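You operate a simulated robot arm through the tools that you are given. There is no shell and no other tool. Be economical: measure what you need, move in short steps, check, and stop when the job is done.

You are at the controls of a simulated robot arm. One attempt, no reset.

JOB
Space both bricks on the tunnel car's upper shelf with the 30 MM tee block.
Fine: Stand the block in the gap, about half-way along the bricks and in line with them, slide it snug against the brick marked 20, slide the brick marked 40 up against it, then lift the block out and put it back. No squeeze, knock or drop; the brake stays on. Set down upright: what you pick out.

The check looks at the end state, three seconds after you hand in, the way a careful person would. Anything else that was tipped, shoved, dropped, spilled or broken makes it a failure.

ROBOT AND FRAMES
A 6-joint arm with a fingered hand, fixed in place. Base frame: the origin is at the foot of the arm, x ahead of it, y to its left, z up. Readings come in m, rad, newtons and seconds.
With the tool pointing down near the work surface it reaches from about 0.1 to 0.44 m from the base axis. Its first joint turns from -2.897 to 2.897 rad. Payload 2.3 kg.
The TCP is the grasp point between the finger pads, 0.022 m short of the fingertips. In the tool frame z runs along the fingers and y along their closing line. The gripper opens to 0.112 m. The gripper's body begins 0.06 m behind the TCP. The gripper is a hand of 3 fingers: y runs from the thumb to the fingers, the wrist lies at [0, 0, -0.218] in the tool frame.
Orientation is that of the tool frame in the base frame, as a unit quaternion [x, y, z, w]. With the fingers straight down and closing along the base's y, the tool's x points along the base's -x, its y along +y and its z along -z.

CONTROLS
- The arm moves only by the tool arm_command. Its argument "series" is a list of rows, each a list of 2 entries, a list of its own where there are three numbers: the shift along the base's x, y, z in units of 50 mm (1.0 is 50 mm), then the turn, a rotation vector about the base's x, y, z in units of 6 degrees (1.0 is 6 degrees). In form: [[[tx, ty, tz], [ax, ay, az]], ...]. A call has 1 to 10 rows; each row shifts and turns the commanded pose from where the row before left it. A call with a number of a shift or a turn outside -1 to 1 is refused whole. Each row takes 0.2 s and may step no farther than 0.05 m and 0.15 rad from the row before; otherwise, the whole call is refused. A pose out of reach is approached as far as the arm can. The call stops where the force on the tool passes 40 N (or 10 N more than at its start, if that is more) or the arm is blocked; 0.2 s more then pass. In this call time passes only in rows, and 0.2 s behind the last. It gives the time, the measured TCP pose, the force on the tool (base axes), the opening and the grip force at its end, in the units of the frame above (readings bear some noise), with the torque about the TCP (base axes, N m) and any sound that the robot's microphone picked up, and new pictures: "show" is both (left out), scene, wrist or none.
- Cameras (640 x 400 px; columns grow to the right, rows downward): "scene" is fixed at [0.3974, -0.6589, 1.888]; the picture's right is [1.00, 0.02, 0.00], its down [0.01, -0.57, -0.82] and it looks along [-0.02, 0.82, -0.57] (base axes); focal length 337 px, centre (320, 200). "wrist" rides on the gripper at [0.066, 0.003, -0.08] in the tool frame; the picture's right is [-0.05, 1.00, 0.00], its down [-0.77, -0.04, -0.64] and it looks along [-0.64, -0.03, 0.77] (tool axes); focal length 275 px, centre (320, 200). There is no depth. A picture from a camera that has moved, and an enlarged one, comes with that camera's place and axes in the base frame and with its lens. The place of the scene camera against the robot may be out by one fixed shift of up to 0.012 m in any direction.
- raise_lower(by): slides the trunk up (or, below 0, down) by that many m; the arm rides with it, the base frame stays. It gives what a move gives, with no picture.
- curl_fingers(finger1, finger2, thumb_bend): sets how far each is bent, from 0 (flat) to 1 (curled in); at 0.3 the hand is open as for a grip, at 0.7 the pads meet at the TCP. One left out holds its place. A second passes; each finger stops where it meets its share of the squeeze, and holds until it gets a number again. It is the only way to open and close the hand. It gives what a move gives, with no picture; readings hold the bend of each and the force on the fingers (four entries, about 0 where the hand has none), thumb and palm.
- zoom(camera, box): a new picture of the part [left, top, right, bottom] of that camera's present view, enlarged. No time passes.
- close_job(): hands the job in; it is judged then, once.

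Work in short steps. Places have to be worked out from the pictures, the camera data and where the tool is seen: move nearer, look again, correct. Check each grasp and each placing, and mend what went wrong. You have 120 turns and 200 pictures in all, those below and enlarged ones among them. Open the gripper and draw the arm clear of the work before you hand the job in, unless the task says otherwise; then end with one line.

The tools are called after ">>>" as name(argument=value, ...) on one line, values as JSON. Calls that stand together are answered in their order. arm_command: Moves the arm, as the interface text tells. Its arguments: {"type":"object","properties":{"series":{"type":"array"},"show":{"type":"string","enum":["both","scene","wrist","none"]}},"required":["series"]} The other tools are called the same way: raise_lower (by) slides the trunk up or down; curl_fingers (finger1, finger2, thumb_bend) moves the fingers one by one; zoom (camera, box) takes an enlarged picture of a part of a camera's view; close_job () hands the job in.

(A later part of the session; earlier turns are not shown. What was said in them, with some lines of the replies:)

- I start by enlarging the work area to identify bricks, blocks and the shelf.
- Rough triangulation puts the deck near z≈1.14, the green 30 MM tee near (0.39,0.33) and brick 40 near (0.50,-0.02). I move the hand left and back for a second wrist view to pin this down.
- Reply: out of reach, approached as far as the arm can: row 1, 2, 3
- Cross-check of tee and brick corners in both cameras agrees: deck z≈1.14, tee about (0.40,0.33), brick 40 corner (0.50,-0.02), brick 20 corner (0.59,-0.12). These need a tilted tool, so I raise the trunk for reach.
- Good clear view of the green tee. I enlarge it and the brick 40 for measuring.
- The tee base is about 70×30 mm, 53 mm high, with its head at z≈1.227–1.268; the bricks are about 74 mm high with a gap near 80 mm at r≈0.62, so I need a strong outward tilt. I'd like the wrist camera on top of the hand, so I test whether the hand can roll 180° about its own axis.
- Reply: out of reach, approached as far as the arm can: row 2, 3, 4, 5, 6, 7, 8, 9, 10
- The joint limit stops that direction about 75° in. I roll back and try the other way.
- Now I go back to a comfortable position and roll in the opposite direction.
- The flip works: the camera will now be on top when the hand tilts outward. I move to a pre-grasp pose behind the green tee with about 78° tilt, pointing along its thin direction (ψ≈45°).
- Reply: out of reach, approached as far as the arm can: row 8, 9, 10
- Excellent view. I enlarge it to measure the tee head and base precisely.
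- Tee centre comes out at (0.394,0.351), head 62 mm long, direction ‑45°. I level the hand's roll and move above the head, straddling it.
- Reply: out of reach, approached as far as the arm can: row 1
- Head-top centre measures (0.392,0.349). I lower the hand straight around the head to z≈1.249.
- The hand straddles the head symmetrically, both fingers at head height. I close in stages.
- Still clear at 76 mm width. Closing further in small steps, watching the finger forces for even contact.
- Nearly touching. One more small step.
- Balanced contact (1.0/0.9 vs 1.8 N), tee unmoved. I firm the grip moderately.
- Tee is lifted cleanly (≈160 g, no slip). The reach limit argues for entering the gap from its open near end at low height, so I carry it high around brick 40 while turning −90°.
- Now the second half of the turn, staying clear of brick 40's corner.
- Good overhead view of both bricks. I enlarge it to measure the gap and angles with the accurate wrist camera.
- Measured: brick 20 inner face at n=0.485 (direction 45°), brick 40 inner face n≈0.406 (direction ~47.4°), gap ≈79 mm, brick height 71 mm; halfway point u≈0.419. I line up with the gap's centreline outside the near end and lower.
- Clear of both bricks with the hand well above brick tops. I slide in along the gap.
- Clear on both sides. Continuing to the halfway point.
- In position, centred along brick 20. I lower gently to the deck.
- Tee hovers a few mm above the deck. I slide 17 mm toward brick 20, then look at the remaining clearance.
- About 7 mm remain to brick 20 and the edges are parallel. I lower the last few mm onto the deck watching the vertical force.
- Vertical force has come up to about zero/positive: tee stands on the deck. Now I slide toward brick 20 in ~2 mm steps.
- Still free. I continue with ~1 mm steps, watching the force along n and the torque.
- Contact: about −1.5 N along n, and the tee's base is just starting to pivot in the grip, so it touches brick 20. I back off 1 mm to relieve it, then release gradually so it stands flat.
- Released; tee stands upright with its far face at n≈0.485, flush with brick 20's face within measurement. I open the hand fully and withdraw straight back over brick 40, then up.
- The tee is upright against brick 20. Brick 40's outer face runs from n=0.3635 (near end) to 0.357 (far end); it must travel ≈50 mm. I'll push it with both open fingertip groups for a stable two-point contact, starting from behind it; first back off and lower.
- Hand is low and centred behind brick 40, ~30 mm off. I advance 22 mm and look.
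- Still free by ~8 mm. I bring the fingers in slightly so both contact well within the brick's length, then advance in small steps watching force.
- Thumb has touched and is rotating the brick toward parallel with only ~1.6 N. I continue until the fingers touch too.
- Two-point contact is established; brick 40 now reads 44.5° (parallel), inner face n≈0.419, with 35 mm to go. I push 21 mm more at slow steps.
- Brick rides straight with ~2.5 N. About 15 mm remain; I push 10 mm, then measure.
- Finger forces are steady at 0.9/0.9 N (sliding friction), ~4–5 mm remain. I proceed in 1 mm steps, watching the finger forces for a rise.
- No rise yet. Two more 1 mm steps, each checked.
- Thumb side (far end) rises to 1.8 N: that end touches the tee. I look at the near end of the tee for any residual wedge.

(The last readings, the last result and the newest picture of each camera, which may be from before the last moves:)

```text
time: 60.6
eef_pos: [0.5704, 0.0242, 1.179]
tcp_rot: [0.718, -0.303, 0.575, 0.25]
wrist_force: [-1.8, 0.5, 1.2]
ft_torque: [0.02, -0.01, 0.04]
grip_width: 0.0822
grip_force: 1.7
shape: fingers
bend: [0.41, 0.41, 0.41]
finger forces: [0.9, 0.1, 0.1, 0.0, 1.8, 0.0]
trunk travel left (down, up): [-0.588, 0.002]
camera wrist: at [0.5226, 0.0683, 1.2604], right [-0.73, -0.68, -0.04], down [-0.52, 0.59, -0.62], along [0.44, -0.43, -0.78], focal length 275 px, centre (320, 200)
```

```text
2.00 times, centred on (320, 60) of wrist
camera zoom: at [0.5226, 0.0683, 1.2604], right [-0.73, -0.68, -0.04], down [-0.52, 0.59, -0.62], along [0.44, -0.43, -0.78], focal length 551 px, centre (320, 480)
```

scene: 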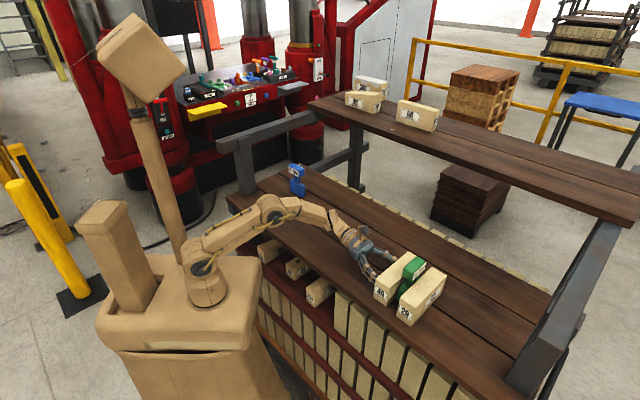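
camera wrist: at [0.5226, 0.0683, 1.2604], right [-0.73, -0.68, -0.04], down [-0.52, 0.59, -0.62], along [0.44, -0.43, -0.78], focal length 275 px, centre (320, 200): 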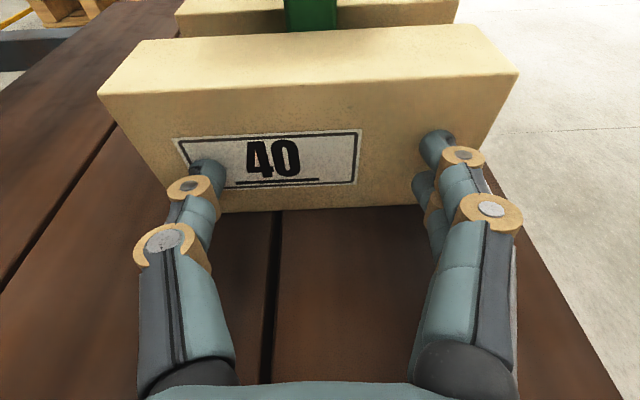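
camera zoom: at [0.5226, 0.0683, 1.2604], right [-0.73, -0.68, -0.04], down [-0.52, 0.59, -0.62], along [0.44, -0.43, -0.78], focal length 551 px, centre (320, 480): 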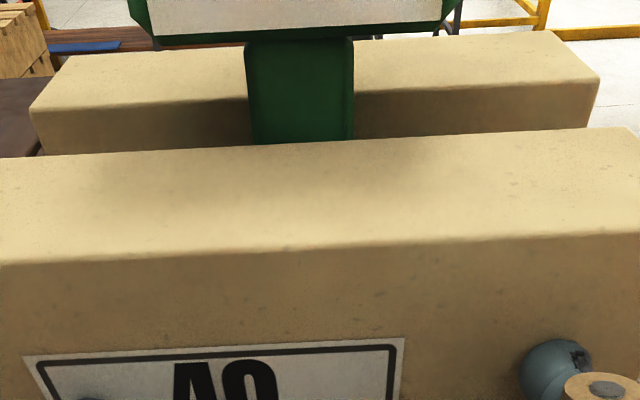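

A slight wedge remains at the near end, so I yaw the hand by +0.9° pivoting about the thumb, pressing the near end of brick 40 toward the tee.

>>> arm_command(series=[[[0.009, -0.009, 0], [0, 0, 0.15]], [[0, 0, 0], [0, 0, 0]]], show="none")

>>> zoom(camera="scene", box=[388, 255, 436, 300])

```text
time: 61.2
eef_pos: [0.5687, 0.0218, 1.1783]
tcp_rot: [0.719, -0.297, 0.578, 0.245]
wrist_force: [-3.0, 1.5, 0.1]
ft_torque: [0.05, 0.0, -0.11]
grip_width: 0.0824
grip_force: 1.6
shape: fingers
bend: [0.4, 0.41, 0.41]
finger forces: [2.7, 0.0, 0.1, 0.0, 0.6, 0.0]
trunk travel left (down, up): [-0.588, 0.002]
```

```text
8.89 times, centred on (412, 278) of scene
camera zoom: at [0.3974, -0.6589, 1.888], right [1.0, 0.02, 0.0], down [0.01, -0.57, -0.82], along [-0.02, 0.82, -0.57], focal length 2994 px, centre (-498, -489)
```

zoom: 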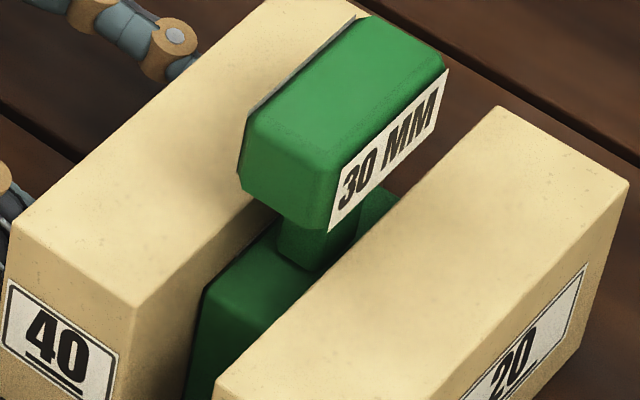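

Now the finger side carries 2.7 N, thumb 0.6 N: near end is against the tee too. I even it out with a half back-yaw, then retract and inspect from above.

>>> arm_command(series=[[[0.004, -0.004, 0], [0, 0, -0.07]], [[0, 0, 0], [0, 0, 0]]], show="none")

>>> arm_command(series=[[[-0.05, 0.05, 0], [0, 0, 0]], [[-0.3, 0.3, 0], [0, 0, 0]], [[-0.5, 0.5, 0.3], [0, 0, 0]], [[-0.3, 0.3, 0.8], [0, 0, 0]], [[0, 0, 0.8], [0, 0, 0]], [[0, 0, 0.8], [0, 0, 0.2]]])

>>> zoom(camera="wrist", box=[220, 80, 420, 205])

```text
time: 61.8
eef_pos: [0.5683, 0.0226, 1.1785]
tcp_rot: [0.718, -0.299, 0.577, 0.247]
wrist_force: [-3.2, 2.0, -0.5]
ft_torque: [0.0, 0.05, 0.11]
grip_width: 0.0822
grip_force: 1.9
shape: fingers
bend: [0.4, 0.41, 0.41]
finger forces: [0.5, 0.1, 0.1, 0.0, 2.8, 0.0]
trunk travel left (down, up): [-0.588, 0.002]
```

```text
time: 63.2
eef_pos: [0.5132, 0.08, 1.3141]
tcp_rot: [0.721, -0.293, 0.579, 0.242]
wrist_force: [0.3, 0.6, -0.5]
ft_torque: [0.03, 0.03, 0.01]
grip_width: 0.0812
grip_force: 0.0
shape: fingers
bend: [0.41, 0.41, 0.41]
finger forces: [0.0, 0.0, 0.0, 0.1, 0.0, 0.0]
trunk travel left (down, up): [-0.588, 0.002]
camera wrist: at [0.4656, 0.123, 1.3958], right [-0.71, -0.71, -0.04], down [-0.54, 0.57, -0.62], along [0.46, -0.42, -0.79], focal length 275 px, centre (320, 200)
```

scene: 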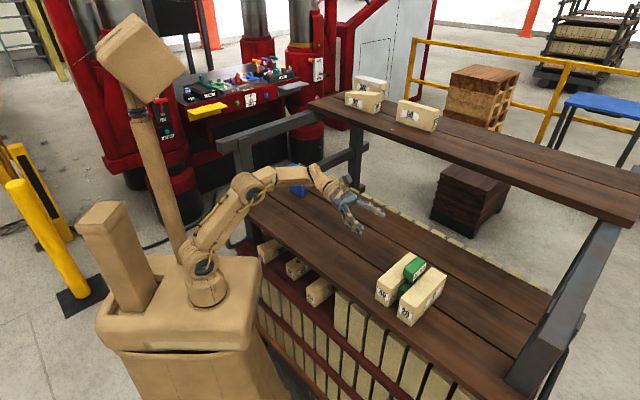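
wrist: 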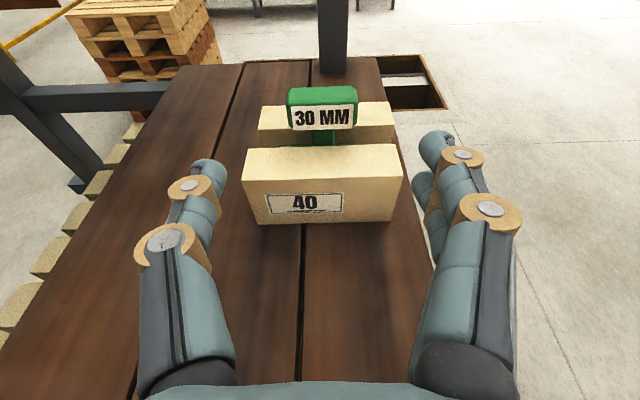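

```text
3.20 times, centred on (320, 142) of wrist
camera zoom: at [0.4656, 0.123, 1.3958], right [-0.71, -0.71, -0.04], down [-0.54, 0.57, -0.62], along [0.46, -0.42, -0.79], focal length 881 px, centre (320, 384)
```

zoom: 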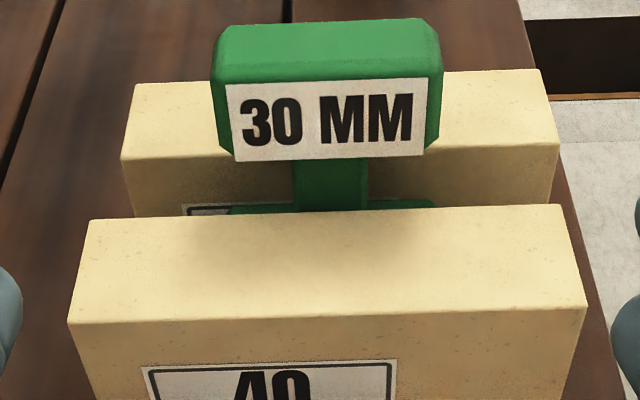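

Measured: brick 20 face n=0.4846 (unmoved), brick 40 inner face n=0.4541/0.4546 → gap 30 mm and parallel. For lifting the tee out I need more height at this reach, so I level the tool to ~90° tilt and open, then test the high pose over the tee.

>>> curl_fingers(finger1=0.33, finger2=0.33, thumb_bend=0.33)

>>> arm_command(series=[[[0, 0, 0.2], [-0.73, -0.73, 0]], [[0, 0, 0.2], [-0.73, -0.73, 0]], [[0.5, -0.5, 0], [0, 0, 0]], [[0.5, -0.5, 0], [0, 0, 0]], [[0.5, -0.5, 0], [0, 0, 0]], [[0.5, -0.5, 0], [0, 0, 0]], [[0.18, -0.2, 0], [0, 0, 0]]])

```text
time: 64.2
eef_pos: [0.5135, 0.0787, 1.3145]
tcp_rot: [0.722, -0.293, 0.579, 0.242]
wrist_force: [0.5, -0.1, 0.4]
ft_torque: [-0.01, 0.03, 0.0]
grip_width: 0.1031
grip_force: 0.0
shape: fingers
bend: [0.33, 0.33, 0.33]
finger forces: [0.1, 0.0, 0.0, 0.1, 0.0, 0.0]
trunk travel left (down, up): [-0.588, 0.002]
```

```text
time: 65.8
eef_pos: [0.6205, -0.0307, 1.3325]
tcp_rot: [0.655, -0.264, 0.653, 0.272]
wrist_force: [0.6, 0.0, 0.5]
ft_torque: [0.01, 0.0, -0.03]
grip_width: 0.1032
grip_force: 0.1
shape: fingers
bend: [0.33, 0.33, 0.33]
finger forces: [0.1, 0.0, 0.0, 0.0, 0.1, 0.0]
trunk travel left (down, up): [-0.588, 0.002]
camera wrist: at [0.5625, 0.0239, 1.3992], right [-0.7, -0.71, -0.03], down [-0.43, 0.47, -0.77], along [0.57, -0.53, -0.63], focal length 275 px, centre (320, 200)
```

scene: 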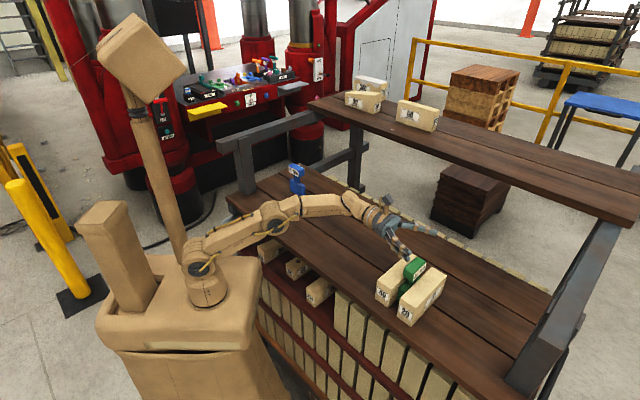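
wrist: 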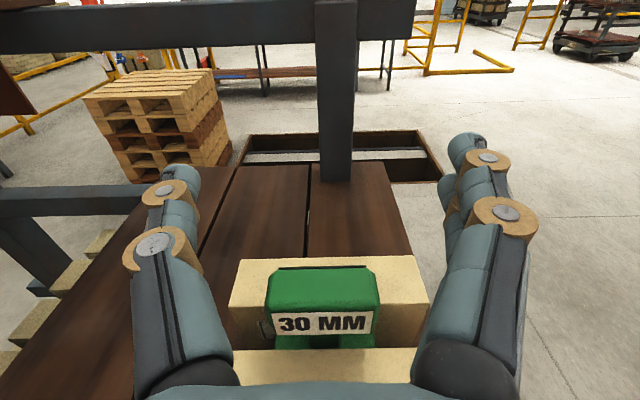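

The high pose is reachable, so a vertical lift-out will work. I descend around the head to z≈1.25.

>>> arm_command(series=[[[0.02, 0.02, -0.5], [0, 0, 0]], [[0, 0, -0.5], [0, 0, 0]], [[0, 0, -0.4], [0, 0, 0]], [[0, 0, -0.25], [0, 0, 0]]])

>>> zoom(camera="wrist", box=[120, 120, 520, 370])

>>> zoom(camera="scene", box=[360, 225, 456, 285])

```text
time: 66.8
eef_pos: [0.6231, -0.0296, 1.2504]
tcp_rot: [0.655, -0.264, 0.653, 0.272]
wrist_force: [0.1, -0.1, -0.1]
ft_torque: [0.0, 0.01, 0.05]
grip_width: 0.1031
grip_force: 0.0
shape: fingers
bend: [0.33, 0.33, 0.33]
finger forces: [0.0, 0.0, 0.0, 0.1, 0.0, 0.1]
trunk travel left (down, up): [-0.588, 0.002]
camera wrist: at [0.5636, 0.0256, 1.3162], right [-0.7, -0.71, -0.03], down [-0.43, 0.47, -0.77], along [0.57, -0.53, -0.63], focal length 275 px, centre (320, 200)
```

scene: 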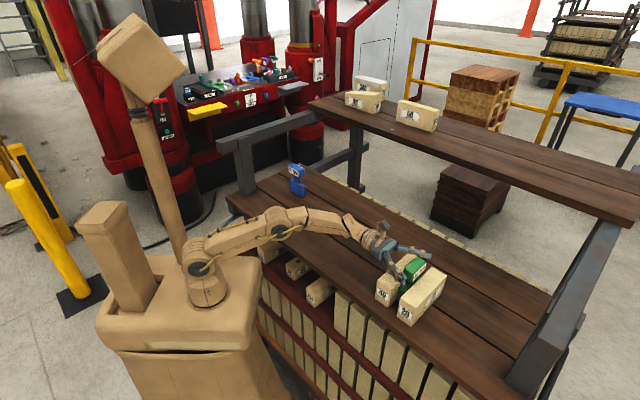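
wrist: 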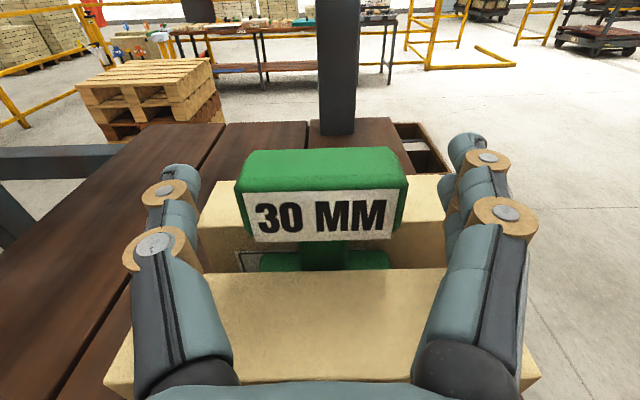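

```text
1.60 times, centred on (320, 245) of wrist
camera zoom: at [0.5636, 0.0256, 1.3162], right [-0.7, -0.71, -0.03], down [-0.43, 0.47, -0.77], along [0.57, -0.53, -0.63], focal length 440 px, centre (320, 128)
```

zoom: 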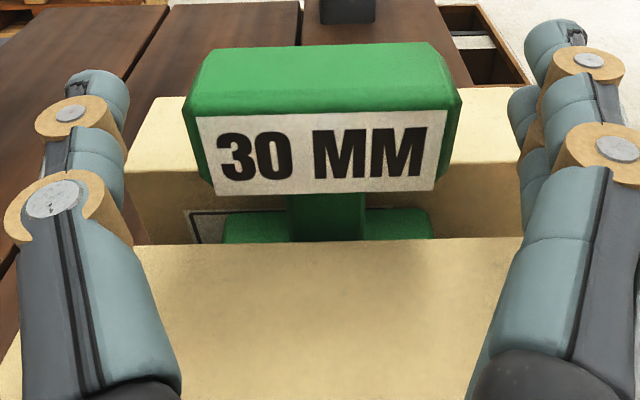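

```text
6.67 times, centred on (408, 255) of scene
camera zoom: at [0.3974, -0.6589, 1.888], right [1.0, 0.02, 0.0], down [0.01, -0.57, -0.82], along [-0.02, 0.82, -0.57], focal length 2245 px, centre (-267, -167)
```

zoom: 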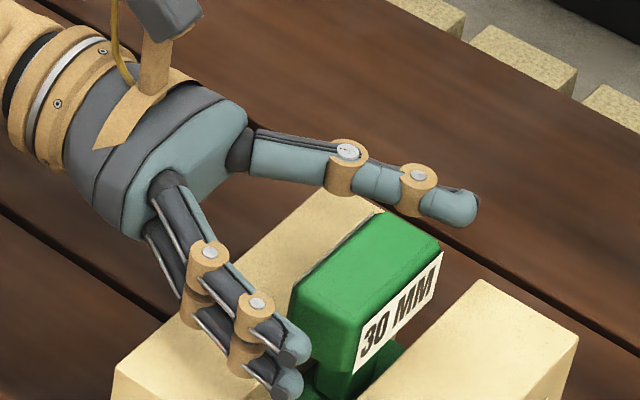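

Hand straddles the head, clear of both bricks. I close in stages to detect which side touches first.

>>> curl_fingers(finger1=0.45, finger2=0.45, thumb_bend=0.45)

>>> curl_fingers(finger1=0.465, finger2=0.465, thumb_bend=0.465)

>>> curl_fingers(finger1=0.475, finger2=0.475, thumb_bend=0.475)

```text
time: 67.8
eef_pos: [0.6221, -0.0297, 1.2506]
tcp_rot: [0.655, -0.265, 0.653, 0.274]
wrist_force: [-0.1, 0.6, -0.9]
ft_torque: [-0.01, 0.01, 0.01]
grip_width: 0.0701
grip_force: 0.0
shape: fingers
bend: [0.45, 0.45, 0.45]
finger forces: [0.0, 0.0, 0.1, 0.0, 0.0, 0.0]
trunk travel left (down, up): [-0.588, 0.002]
```

```text
time: 68.8
eef_pos: [0.6222, -0.0284, 1.251]
tcp_rot: [0.655, -0.265, 0.653, 0.273]
wrist_force: [-0.6, 0.3, -0.6]
ft_torque: [-0.01, 0.01, 0.02]
grip_width: 0.0671
grip_force: 0.0
shape: fingers
bend: [0.46, 0.46, 0.46]
finger forces: [0.0, 0.0, 0.1, 0.1, 0.0, 0.0]
trunk travel left (down, up): [-0.588, 0.002]
```

```text
time: 69.8
eef_pos: [0.6219, -0.0291, 1.2514]
tcp_rot: [0.655, -0.265, 0.653, 0.273]
wrist_force: [0.0, 0.6, -0.6]
ft_torque: [0.02, 0.01, -0.03]
grip_width: 0.0651
grip_force: 0.6
shape: fingers
bend: [0.46, 0.46, 0.47]
finger forces: [0.3, 0.2, 0.0, 0.0, 0.1, 0.1]
trunk travel left (down, up): [-0.588, 0.002]
```

Contact is balanced. I firm the grip as before and lift slowly, straight up.

>>> curl_fingers(finger1=0.5, finger2=0.5, thumb_bend=0.5)

>>> curl_fingers(finger1=0.56, finger2=0.56, thumb_bend=0.56)

>>> arm_command(series=[[[0, 0, 0.06], [0, 0, 0]], [[0, 0, 0.08], [0, 0, 0]], [[0, 0, 0.1], [0, 0, 0]]])

>>> zoom(camera="scene", box=[360, 235, 456, 330])

```text
time: 70.8
eef_pos: [0.6214, -0.0297, 1.2501]
tcp_rot: [0.655, -0.265, 0.653, 0.272]
wrist_force: [0.2, 0.0, 0.1]
ft_torque: [0.0, 0.05, -0.01]
grip_width: 0.0632
grip_force: 2.8
shape: fingers
bend: [0.47, 0.47, 0.48]
finger forces: [1.7, 1.5, 0.0, 0.0, 2.9, 0.0]
trunk travel left (down, up): [-0.588, 0.002]
```

```text
time: 71.8
eef_pos: [0.6227, -0.0291, 1.2514]
tcp_rot: [0.655, -0.266, 0.653, 0.273]
wrist_force: [-0.5, -1.5, -0.1]
ft_torque: [-0.04, -0.01, -0.08]
grip_width: 0.0617
grip_force: 8.9
shape: fingers
bend: [0.48, 0.48, 0.51]
finger forces: [4.9, 4.7, 0.1, 0.0, 9.3, 0.1]
trunk travel left (down, up): [-0.588, 0.002]
```

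```text
time: 72.6
eef_pos: [0.6228, -0.0292, 1.2622]
tcp_rot: [0.656, -0.264, 0.653, 0.273]
wrist_force: [-0.2, -0.9, -1.9]
ft_torque: [0.0, 0.03, -0.07]
grip_width: 0.0617
grip_force: 9.3
shape: fingers
bend: [0.48, 0.48, 0.51]
finger forces: [4.6, 4.6, 0.0, 0.0, 9.4, 0.0]
trunk travel left (down, up): [-0.588, 0.002]
camera wrist: at [0.5639, 0.0255, 1.3282], right [-0.7, -0.71, -0.04], down [-0.43, 0.47, -0.77], along [0.56, -0.53, -0.64], focal length 275 px, centre (320, 200)
```

scene: 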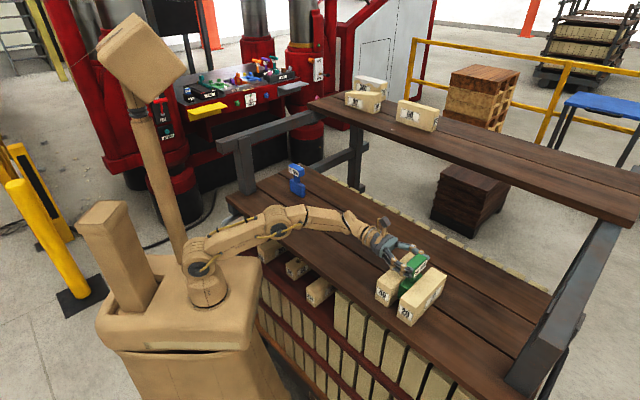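
wrist: 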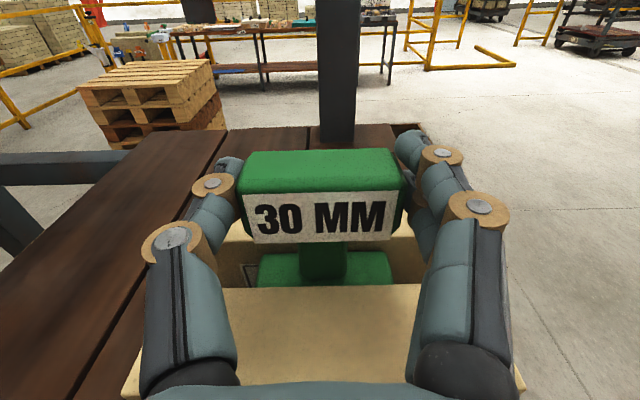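

```text
4.21 times, centred on (408, 282) of scene
camera zoom: at [0.3974, -0.6589, 1.888], right [1.0, 0.02, 0.0], down [0.01, -0.57, -0.82], along [-0.02, 0.82, -0.57], focal length 1418 px, centre (-50, -147)
```

zoom: 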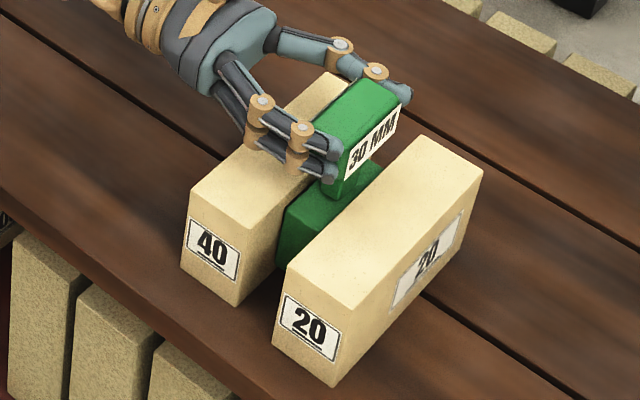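

Lifting cleanly; bricks still. Continue straight up until the base clears the bricks.

>>> arm_command(series=[[[0, 0, 0.2], [0, 0, 0]], [[0, 0, 0.2], [0, 0, 0]], [[0, 0, 0.2], [0, 0, 0]], [[0, 0, 0.2], [0, 0, 0]], [[0, 0, 0.2], [0, 0, 0]], [[0, 0, 0.2], [0, 0, 0]], [[0, 0, 0.2], [0, 0, 0]]])

>>> zoom(camera="scene", box=[360, 235, 456, 330])

```text
time: 74.2
eef_pos: [0.6226, -0.029, 1.3328]
tcp_rot: [0.655, -0.266, 0.653, 0.272]
wrist_force: [-0.2, -0.9, -1.2]
ft_torque: [0.0, 0.03, 0.02]
grip_width: 0.0617
grip_force: 9.5
shape: fingers
bend: [0.48, 0.48, 0.51]
finger forces: [4.5, 4.6, 0.0, 0.0, 9.3, 0.1]
trunk travel left (down, up): [-0.588, 0.002]
camera wrist: at [0.5632, 0.0256, 1.3988], right [-0.7, -0.71, -0.04], down [-0.43, 0.47, -0.77], along [0.57, -0.53, -0.63], focal length 275 px, centre (320, 200)
```

scene: 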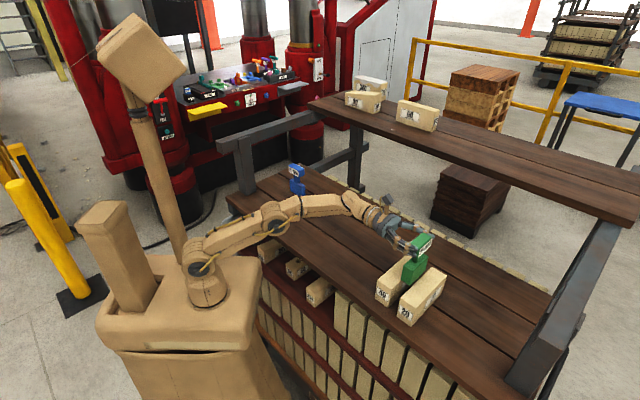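
wrist: 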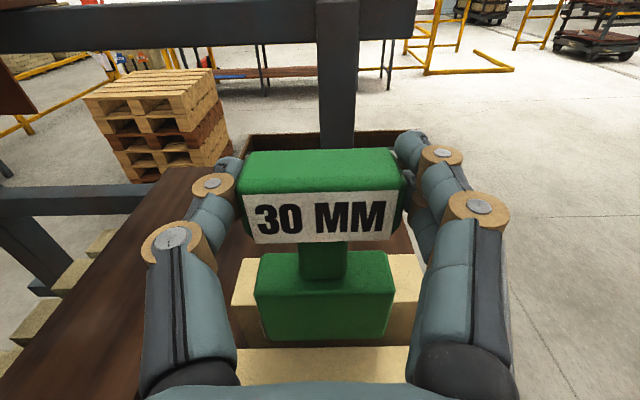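

```text
4.21 times, centred on (408, 282) of scene
camera zoom: at [0.3974, -0.6589, 1.888], right [1.0, 0.02, 0.0], down [0.01, -0.57, -0.82], along [-0.02, 0.82, -0.57], focal length 1418 px, centre (-50, -147)
```

zoom: 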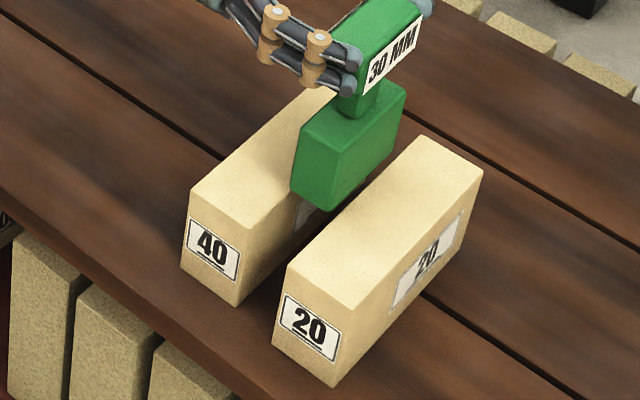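

The base clears the brick tops by ~11 mm and both bricks are undisturbed. I retract back over brick 40, rising a little.

>>> arm_command(series=[[[-0.3, 0.3, 0.02], [0, 0, 0]], [[-0.4, 0.4, 0.06], [0, 0, 0]], [[-0.4, 0.4, 0.1], [0, 0, 0]], [[-0.4, 0.4, 0.1], [0, 0, 0]], [[-0.4, 0.4, 0.1], [0, 0, 0]]])

>>> zoom(camera="scene", box=[340, 220, 468, 320])

```text
time: 75.4
eef_pos: [0.5261, 0.0657, 1.3516]
tcp_rot: [0.655, -0.264, 0.653, 0.273]
wrist_force: [0.0, 1.1, -1.0]
ft_torque: [0.02, 0.0, -0.03]
grip_width: 0.0615
grip_force: 9.5
shape: fingers
bend: [0.48, 0.48, 0.51]
finger forces: [4.5, 4.6, 0.0, 0.0, 9.2, 0.0]
trunk travel left (down, up): [-0.588, 0.002]
camera wrist: at [0.468, 0.121, 1.418], right [-0.7, -0.71, -0.04], down [-0.43, 0.47, -0.77], along [0.57, -0.53, -0.63], focal length 275 px, centre (320, 200)
```

scene: 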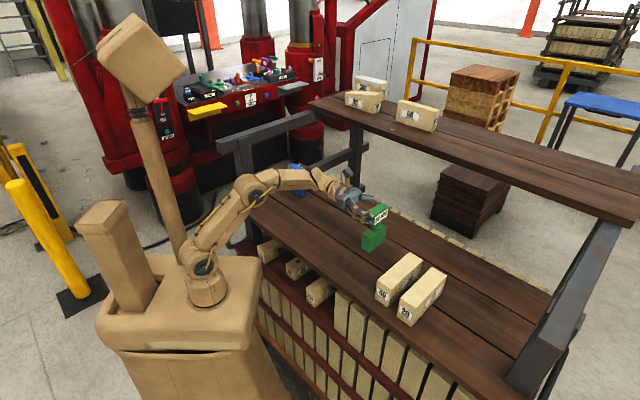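
wrist: 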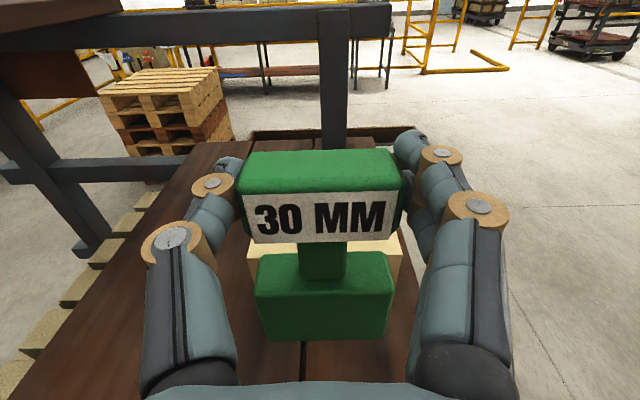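

```text
4.00 times, centred on (404, 270) of scene
camera zoom: at [0.3974, -0.6589, 1.888], right [1.0, 0.02, 0.0], down [0.01, -0.57, -0.82], along [-0.02, 0.82, -0.57], focal length 1347 px, centre (-16, -80)
```

zoom: 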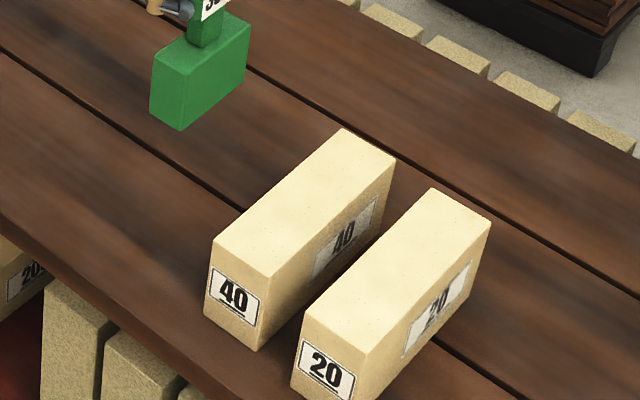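

Bricks look evenly spaced. Now carrying the tee back toward its original spot, turning +90°.

>>> arm_command(series=[[[-0.15, 0.3, 0], [0, 0, 1]], [[-0.15, 0.35, 0], [0, 0, 1]], [[-0.15, 0.35, 0], [0, 0, 1]], [[-0.15, 0.35, 0], [0, 0, 1]], [[-0.15, 0.35, 0], [0, 0, 1]], [[-0.15, 0.35, 0], [0, 0, 1]], [[-0.15, 0.35, 0], [0, 0, 1]], [[-0.15, 0.35, 0], [0, 0, 1]], [[-0.15, 0.35, 0], [0, 0, 1]], [[-0.15, 0.35, 0], [0, 0, 1]]], show="scene")

```text
time: 77.6
eef_pos: [0.4519, 0.2384, 1.3519]
tcp_rot: [0.7, 0.099, 0.702, -0.091]
wrist_force: [-0.1, -0.8, -0.8]
ft_torque: [-0.04, 0.05, 0.01]
grip_width: 0.0616
grip_force: 9.3
shape: fingers
bend: [0.48, 0.49, 0.51]
finger forces: [4.6, 4.6, 0.0, 0.1, 9.1, 0.1]
trunk travel left (down, up): [-0.588, 0.002]
```

scene: 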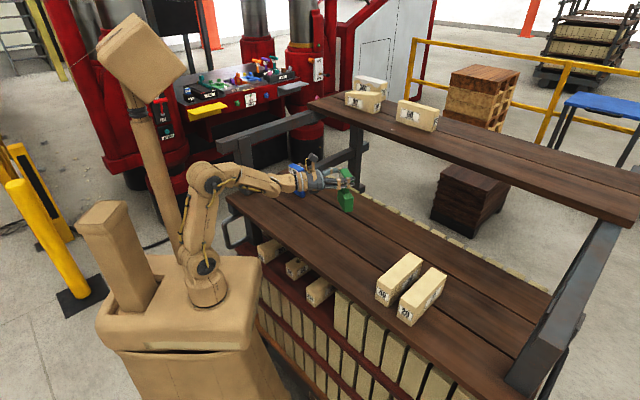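

Remaining turn 29.4°; I finish rotating and arrive above the original spot.

>>> arm_command(series=[[[-0.25, 0.43, 0], [0, 0, 0.98]], [[-0.25, 0.43, 0], [0, 0, 0.98]], [[-0.25, 0.43, 0], [0, 0, 0.98]], [[-0.25, 0.43, 0], [0, 0, 0.98]], [[-0.27, 0.43, 0], [0, 0, 0.97]], [[0, 0, 0], [0, 0, 0]]])

>>> zoom(camera="scene", box=[260, 130, 388, 210])

```text
time: 79.0
eef_pos: [0.3878, 0.3463, 1.3512]
tcp_rot: [0.652, 0.273, 0.656, -0.265]
wrist_force: [-0.7, 0.2, -0.8]
ft_torque: [-0.03, 0.01, 0.01]
grip_width: 0.0614
grip_force: 9.1
shape: fingers
bend: [0.49, 0.49, 0.51]
finger forces: [4.5, 4.5, 0.0, 0.0, 9.1, 0.0]
trunk travel left (down, up): [-0.588, 0.002]
camera wrist: at [0.3337, 0.2878, 1.4177], right [0.7, -0.71, -0.04], down [-0.47, -0.43, -0.77], along [0.53, 0.56, -0.63], focal length 275 px, centre (320, 200)
```

scene: 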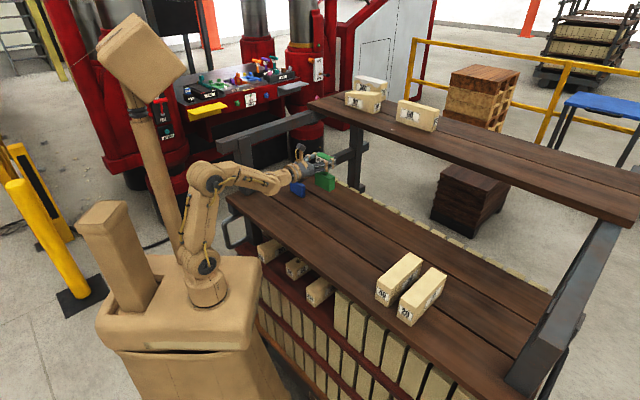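
wrist: 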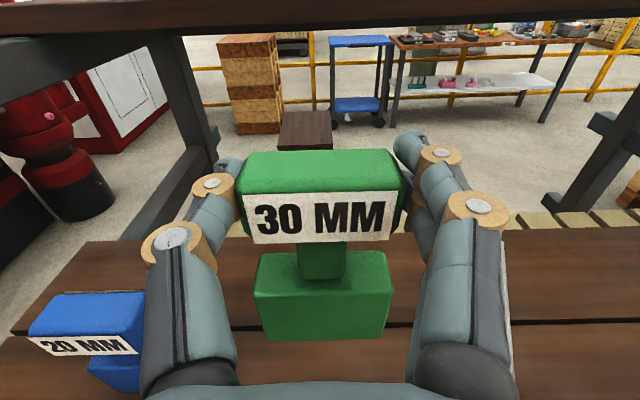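

```text
5.00 times, centred on (324, 170) of scene
camera zoom: at [0.3974, -0.6589, 1.888], right [1.0, 0.02, 0.0], down [0.01, -0.57, -0.82], along [-0.02, 0.82, -0.57], focal length 1684 px, centre (300, 350)
```

zoom: 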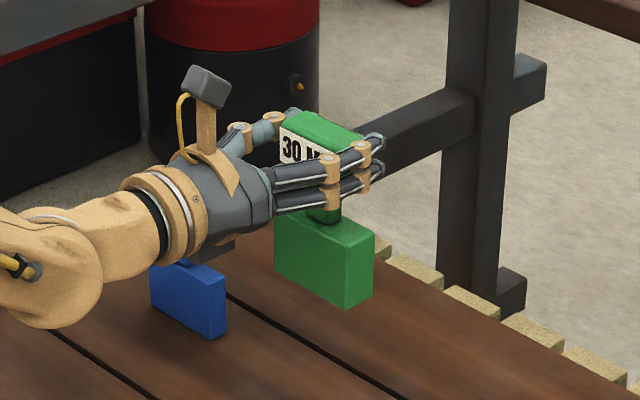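

Positioned over the original spot, 11 cm clear of the blue block. I descend to just above the deck.

>>> arm_command(series=[[[0, 0, -0.5], [0, 0, 0]], [[0, 0, -0.5], [0, 0, 0]], [[0, 0, -0.5], [0, 0, 0]], [[0, 0, -0.35], [0, 0, 0]], [[0, 0, 0], [0, 0, 0]]])

>>> zoom(camera="scene", box=[270, 140, 380, 225])

```text
time: 80.2
eef_pos: [0.3901, 0.3459, 1.2588]
tcp_rot: [0.652, 0.273, 0.656, -0.265]
wrist_force: [-0.3, 0.5, -1.3]
ft_torque: [-0.01, 0.03, -0.02]
grip_width: 0.0611
grip_force: 8.8
shape: fingers
bend: [0.49, 0.49, 0.51]
finger forces: [4.5, 4.7, 0.1, 0.0, 9.0, 0.0]
trunk travel left (down, up): [-0.588, 0.002]
camera wrist: at [0.3335, 0.2878, 1.3245], right [0.7, -0.71, -0.04], down [-0.47, -0.43, -0.77], along [0.53, 0.56, -0.63], focal length 275 px, centre (320, 200)
```

scene: 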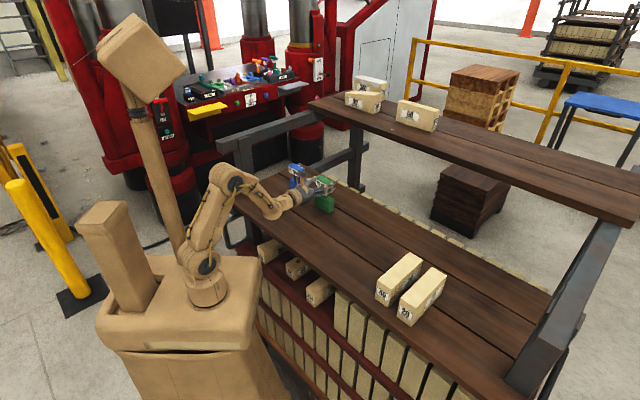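
wrist: 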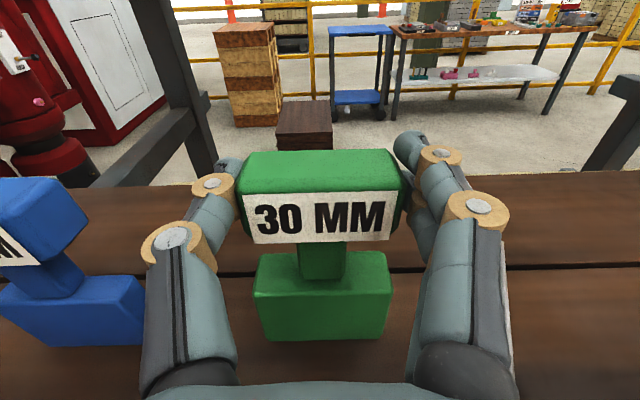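

```text
4.71 times, centred on (325, 182) of scene
camera zoom: at [0.3974, -0.6589, 1.888], right [1.0, 0.02, 0.0], down [0.01, -0.57, -0.82], along [-0.02, 0.82, -0.57], focal length 1585 px, centre (296, 282)
```

zoom: 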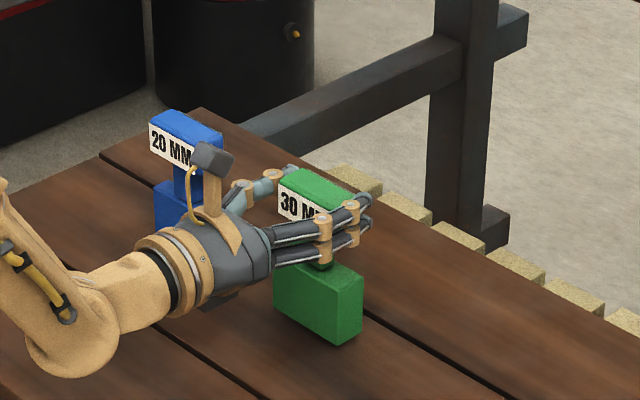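

Matches the original picture apart from the remaining height. I lower the last millimetres watching vertical force.

>>> arm_command(series=[[[0, 0, -0.06], [0, 0, 0]], [[0, 0, -0.04], [0, 0, 0]], [[0, 0, 0], [0, 0, 0]]], show="none")

>>> arm_command(series=[[[0, 0, -0.02], [0, 0, 0]], [[0, 0, 0], [0, 0, 0]]], show="none")

>>> arm_command(series=[[[0, 0, -0.02], [0, 0, 0]], [[0, 0, 0], [0, 0, 0]]], show="none")

```text
time: 81.0
eef_pos: [0.389, 0.3462, 1.2532]
tcp_rot: [0.652, 0.272, 0.656, -0.265]
wrist_force: [-0.3, 0.2, -0.8]
ft_torque: [-0.04, 0.01, 0.01]
grip_width: 0.0611
grip_force: 9.6
shape: fingers
bend: [0.49, 0.49, 0.51]
finger forces: [4.4, 4.5, 0.0, 0.1, 9.0, 0.0]
trunk travel left (down, up): [-0.588, 0.002]
```

```text
time: 81.6
eef_pos: [0.3887, 0.3455, 1.2527]
tcp_rot: [0.653, 0.271, 0.656, -0.265]
wrist_force: [-0.7, -0.1, -2.3]
ft_torque: [0.0, 0.02, 0.02]
grip_width: 0.0614
grip_force: 9.3
shape: fingers
bend: [0.49, 0.49, 0.51]
finger forces: [4.5, 4.6, 0.0, 0.0, 8.9, 0.0]
trunk travel left (down, up): [-0.588, 0.002]
```

```text
time: 82.2
eef_pos: [0.3901, 0.3455, 1.2515]
tcp_rot: [0.652, 0.273, 0.656, -0.264]
wrist_force: [0.7, -0.2, -1.2]
ft_torque: [-0.04, 0.02, -0.04]
grip_width: 0.0612
grip_force: 8.9
shape: fingers
bend: [0.49, 0.49, 0.51]
finger forces: [4.5, 4.6, 0.0, 0.0, 8.9, 0.0]
trunk travel left (down, up): [-0.588, 0.002]
```

Still hanging (−1.2 N). A couple more 0.7 mm steps.

>>> arm_command(series=[[[0, 0, -0.015], [0, 0, 0]], [[0, 0, 0], [0, 0, 0]]], show="none")

>>> arm_command(series=[[[0, 0, -0.015], [0, 0, 0]], [[0, 0, 0], [0, 0, 0]]], show="none")

>>> zoom(camera="scene", box=[300, 170, 364, 225])

```text
time: 82.8
eef_pos: [0.3909, 0.3449, 1.2516]
tcp_rot: [0.653, 0.271, 0.656, -0.265]
wrist_force: [0.3, 0.8, 0.0]
ft_torque: [0.0, -0.01, 0.01]
grip_width: 0.0615
grip_force: 8.9
shape: fingers
bend: [0.49, 0.49, 0.51]
finger forces: [4.6, 4.5, 0.1, 0.1, 9.1, 0.1]
trunk travel left (down, up): [-0.588, 0.002]
```

```text
time: 83.4
eef_pos: [0.3883, 0.3463, 1.2516]
tcp_rot: [0.652, 0.272, 0.657, -0.264]
wrist_force: [0.6, 0.6, 1.8]
ft_torque: [0.02, -0.08, 0.0]
grip_width: 0.0616
grip_force: 9.1
shape: fingers
bend: [0.49, 0.49, 0.51]
finger forces: [4.6, 4.4, 0.1, 0.0, 9.7, 0.0]
trunk travel left (down, up): [-0.588, 0.002]
```

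```text
7.27 times, centred on (332, 198) of scene
camera zoom: at [0.3974, -0.6589, 1.888], right [1.0, 0.02, 0.0], down [0.01, -0.57, -0.82], along [-0.02, 0.82, -0.57], focal length 2449 px, centre (233, 218)
```

zoom: 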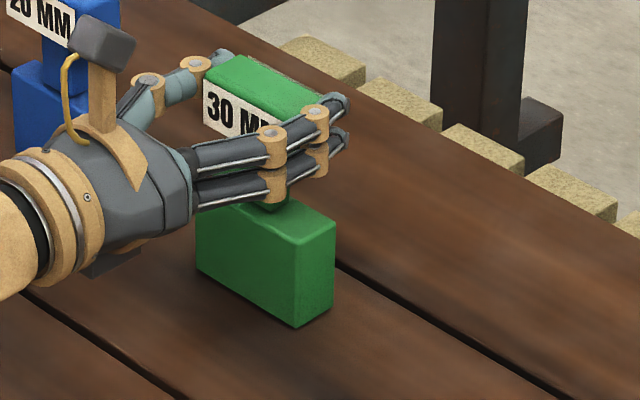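

The force has gone positive (+1.8 N): the tee stands on the deck. I release in stages.

>>> curl_fingers(finger1=0.5, finger2=0.5, thumb_bend=0.5)

>>> curl_fingers(finger1=0.465, finger2=0.465, thumb_bend=0.465)

>>> curl_fingers(finger1=0.36, finger2=0.36, thumb_bend=0.36)

>>> zoom(camera="wrist", box=[120, 120, 520, 370])

```text
time: 84.4
eef_pos: [0.388, 0.3465, 1.2514]
tcp_rot: [0.652, 0.272, 0.656, -0.265]
wrist_force: [-0.1, 2.0, 1.0]
ft_torque: [0.03, -0.07, 0.03]
grip_width: 0.0628
grip_force: 3.2
shape: fingers
bend: [0.48, 0.48, 0.49]
finger forces: [1.4, 1.2, 0.1, 0.1, 3.2, 0.1]
trunk travel left (down, up): [-0.588, 0.002]
```

```text
time: 85.4
eef_pos: [0.388, 0.3464, 1.2509]
tcp_rot: [0.652, 0.273, 0.656, -0.264]
wrist_force: [-0.7, 0.9, 0.1]
ft_torque: [0.01, -0.02, 0.02]
grip_width: 0.0663
grip_force: 0.3
shape: fingers
bend: [0.46, 0.46, 0.46]
finger forces: [0.0, 0.0, 0.0, 0.0, 0.3, 0.1]
trunk travel left (down, up): [-0.588, 0.002]
```

```text
time: 86.4
eef_pos: [0.3884, 0.3458, 1.2505]
tcp_rot: [0.652, 0.273, 0.656, -0.265]
wrist_force: [0.4, -0.9, 0.6]
ft_torque: [0.01, 0.01, -0.01]
grip_width: 0.0945
grip_force: 0.2
shape: fingers
bend: [0.36, 0.36, 0.36]
finger forces: [0.0, 0.1, 0.0, 0.0, 0.0, 0.0]
trunk travel left (down, up): [-0.588, 0.002]
```

```text
1.60 times, centred on (320, 245) of wrist
camera zoom: at [0.3333, 0.2875, 1.3165], right [0.7, -0.71, -0.04], down [-0.47, -0.43, -0.77], along [0.53, 0.56, -0.63], focal length 440 px, centre (320, 128)
```

zoom: 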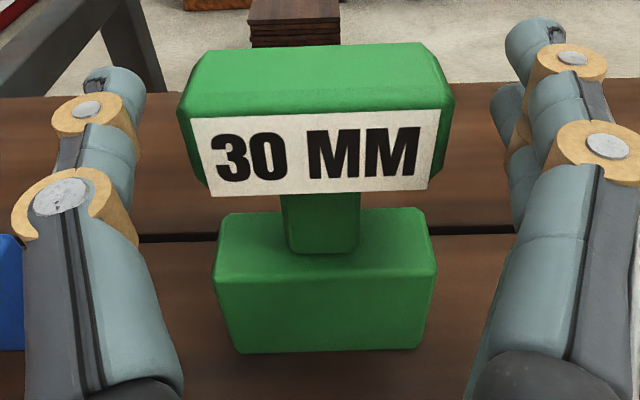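

The tee stands free and upright. I lift the hand straight up and draw back.

>>> arm_command(series=[[[0, 0, 0.3], [0, 0, 0]], [[0, 0, 0.5], [0, 0, 0]], [[0, 0, 0.6], [0, 0, 0]], [[0, 0, 0.6], [0, 0, 0]], [[-0.4, -0.4, 0.1], [-0.4, 0.4, 0]], [[-0.4, -0.4, 0], [-0.6, 0.6, 0]], [[-0.3, -0.4, 0], [-0.7, 0.7, 0]]])

>>> zoom(camera="scene", box=[270, 150, 380, 225])

>>> zoom(camera="scene", box=[350, 235, 462, 330])

```text
time: 88.0
eef_pos: [0.3329, 0.2848, 1.3564]
tcp_rot: [0.728, 0.304, 0.569, -0.23]
wrist_force: [-0.4, -0.2, -0.1]
ft_torque: [-0.01, -0.01, 0.0]
grip_width: 0.0948
grip_force: 0.1
shape: fingers
bend: [0.36, 0.36, 0.36]
finger forces: [0.1, 0.0, 0.1, 0.1, 0.0, 0.0]
trunk travel left (down, up): [-0.588, 0.002]
camera wrist: at [0.2908, 0.2398, 1.4398], right [0.7, -0.72, -0.03], down [-0.59, -0.55, -0.59], along [0.4, 0.43, -0.81], focal length 275 px, centre (320, 200)
```

scene: 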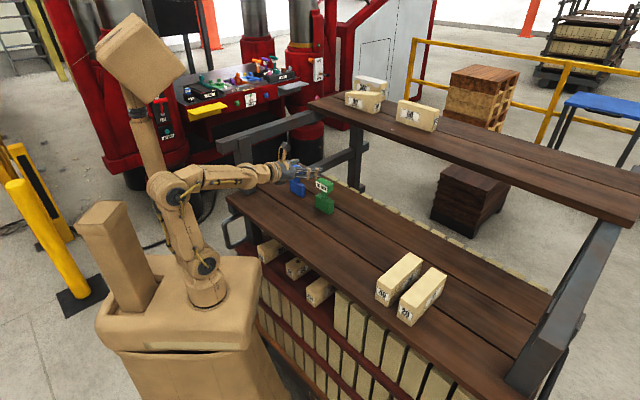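
wrist: 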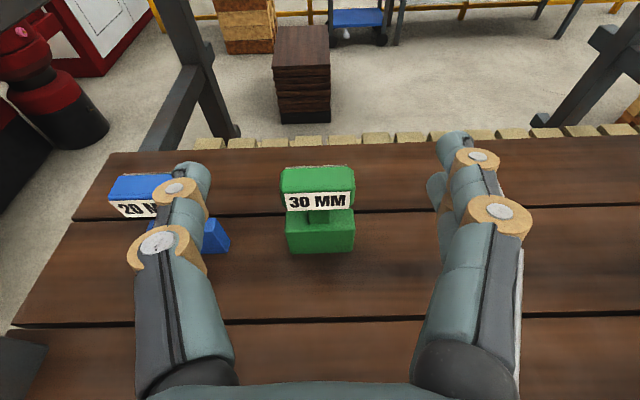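

```text
5.33 times, centred on (325, 188) of scene
camera zoom: at [0.3974, -0.6589, 1.888], right [1.0, 0.02, 0.0], down [0.01, -0.57, -0.82], along [-0.02, 0.82, -0.57], focal length 1796 px, centre (293, 267)
```

zoom: 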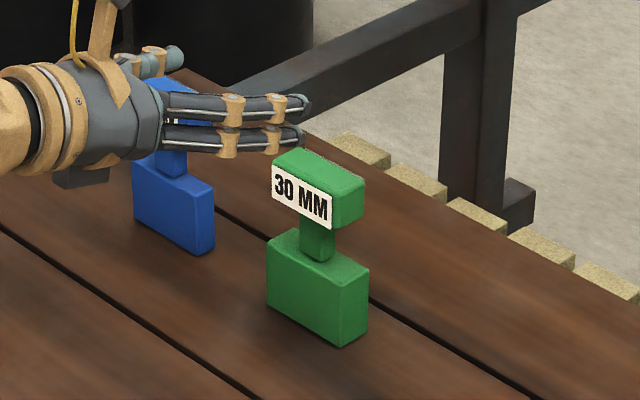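

```text
4.21 times, centred on (406, 282) of scene
camera zoom: at [0.3974, -0.6589, 1.888], right [1.0, 0.02, 0.0], down [0.01, -0.57, -0.82], along [-0.02, 0.82, -0.57], focal length 1418 px, centre (-42, -147)
```

zoom: 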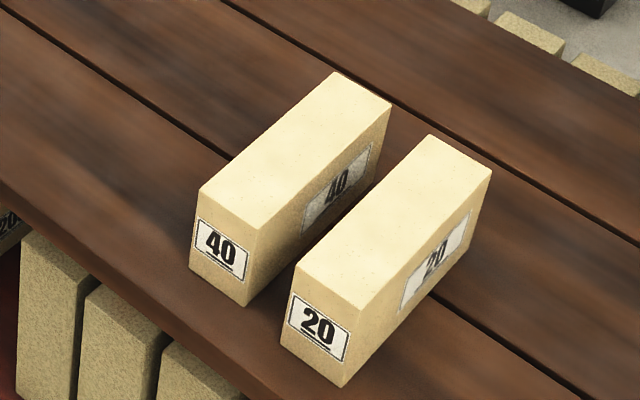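

The tee is back upright in its place and the bricks look right. For certainty I fly the camera back over the bricks to re-measure the gap now that the block is out.

>>> arm_command(series=[[[0.2, -0.26, 0.02], [0, 0, -1]], [[0.2, -0.26, 0], [0, 0, -1]], [[0.2, -0.26, 0], [0, 0, -1]], [[0.2, -0.26, 0], [0, 0, -1]], [[0.2, -0.26, 0], [0, 0, -1]], [[0.2, -0.26, 0], [0, 0, -1]], [[0.2, -0.26, 0], [0, 0, -1]], [[0.2, -0.26, 0], [0, 0, -1]], [[0.2, -0.26, 0], [0, 0, -1]], [[0.2, -0.26, 0], [0, 0, -1]]], show="none")

>>> arm_command(series=[[[0.2, -0.26, 0], [0, 0, -1]], [[0.2, -0.26, 0], [0, 0, -1]], [[0.2, -0.26, 0], [0, 0, -1]], [[0.2, -0.26, 0], [0, 0, -1]], [[0.2, -0.26, 0], [0, 0, -0.9]], [[0, 0, 0], [0, 0, 0]]])

>>> zoom(camera="wrist", box=[220, 80, 420, 205])

```text
time: 90.2
eef_pos: [0.4343, 0.1556, 1.356]
tcp_rot: [0.784, -0.101, 0.607, 0.086]
wrist_force: [0.5, 0.2, 0.1]
ft_torque: [-0.02, -0.03, -0.05]
grip_width: 0.0945
grip_force: 0.1
shape: fingers
bend: [0.36, 0.36, 0.36]
finger forces: [0.0, 0.0, 0.1, 0.0, 0.0, 0.0]
trunk travel left (down, up): [-0.588, 0.002]
```

```text
time: 91.6
eef_pos: [0.4836, 0.09, 1.3565]
tcp_rot: [0.732, -0.296, 0.566, 0.238]
wrist_force: [0.4, 0.6, 0.5]
ft_torque: [0.05, 0.0, -0.02]
grip_width: 0.0948
grip_force: 0.2
shape: fingers
bend: [0.36, 0.36, 0.36]
finger forces: [0.0, 0.0, 0.2, 0.0, 0.0, 0.1]
trunk travel left (down, up): [-0.588, 0.002]
camera wrist: at [0.4384, 0.1319, 1.4405], right [-0.71, -0.7, -0.03], down [-0.55, 0.59, -0.59], along [0.43, -0.4, -0.81], focal length 275 px, centre (320, 200)
```

scene: 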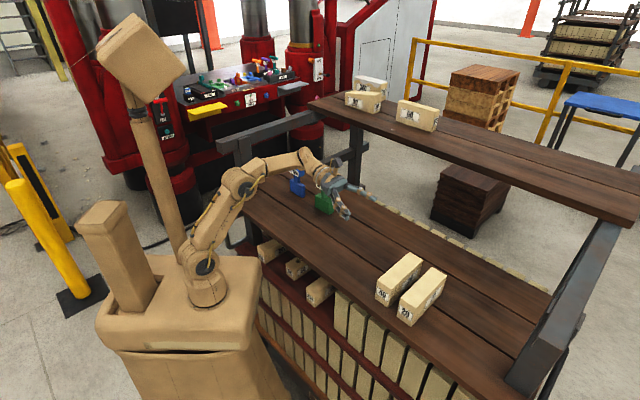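
wrist: 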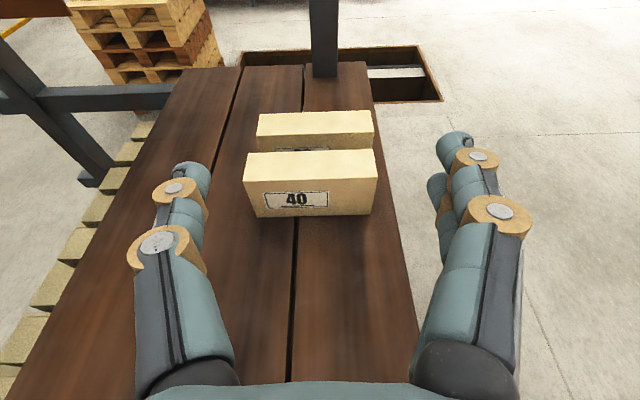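

```text
3.20 times, centred on (320, 142) of wrist
camera zoom: at [0.4384, 0.1319, 1.4405], right [-0.71, -0.7, -0.03], down [-0.55, 0.59, -0.59], along [0.43, -0.4, -0.81], focal length 881 px, centre (320, 384)
```

zoom: 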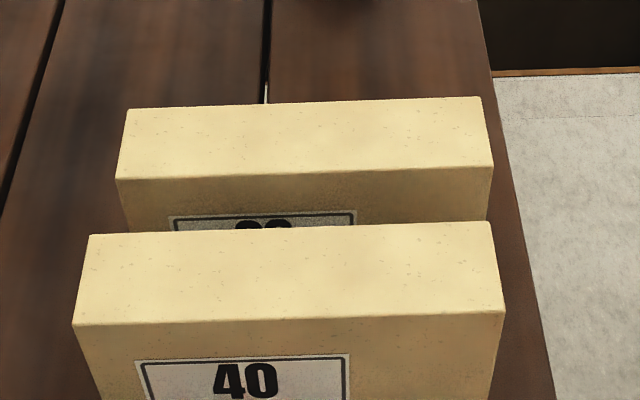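

Re-measured gap: 30.2 mm at both ends, parallel. I draw the arm back clear and open the hand fully.

>>> arm_command(series=[[[-0.5, 0.1, 0.1], [0, 0, 0]], [[-0.5, 0.1, 0.1], [0, 0, 0]], [[-0.4, 0, 0], [0, 0, 0]]], show="none")

>>> curl_fingers(finger1=0.3, finger2=0.3, thumb_bend=0.3)

>>> zoom(camera="scene", box=[160, 60, 480, 330])

```text
time: 92.4
eef_pos: [0.4146, 0.1001, 1.367]
tcp_rot: [0.732, -0.295, 0.567, 0.236]
wrist_force: [0.5, 0.4, -0.6]
ft_torque: [0.01, -0.04, 0.02]
grip_width: 0.0949
grip_force: 0.1
shape: fingers
bend: [0.36, 0.36, 0.36]
finger forces: [0.1, 0.0, 0.0, 0.1, 0.1, 0.0]
trunk travel left (down, up): [-0.588, 0.002]
```

```text
time: 93.4
eef_pos: [0.4138, 0.1013, 1.3651]
tcp_rot: [0.733, -0.296, 0.565, 0.237]
wrist_force: [0.0, 0.4, 0.1]
ft_torque: [0.01, -0.02, -0.02]
grip_width: 0.1112
grip_force: 0.1
shape: fingers
bend: [0.3, 0.3, 0.3]
finger forces: [0.0, 0.0, 0.1, 0.0, 0.0, 0.0]
trunk travel left (down, up): [-0.588, 0.002]
```

```text
1.48 times, centred on (320, 195) of scene
camera zoom: at [0.3974, -0.6589, 1.888], right [1.0, 0.02, 0.0], down [0.01, -0.57, -0.82], along [-0.02, 0.82, -0.57], focal length 499 px, centre (320, 207)
```

zoom: 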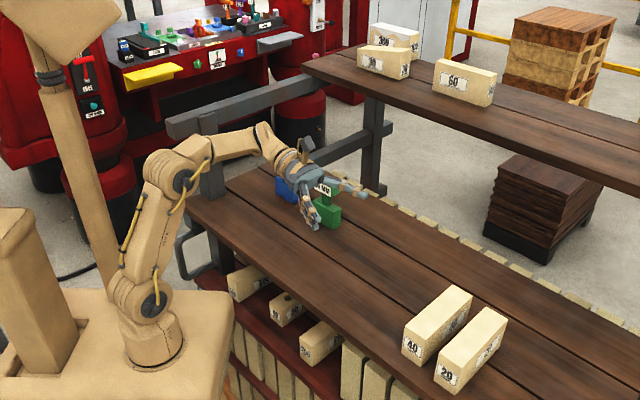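

Everything is in place: bricks spaced 30 mm and parallel, the tee standing upright where it was, the arm open and clear. Handing in.

>>> close_job()

```text
The job is handed in.
```

The 20 and 40 bricks now stand parallel, with a gap of about 30 mm at both ends. The 30 MM tee block is back upright in its original place, and the hand is open and clear of the work.
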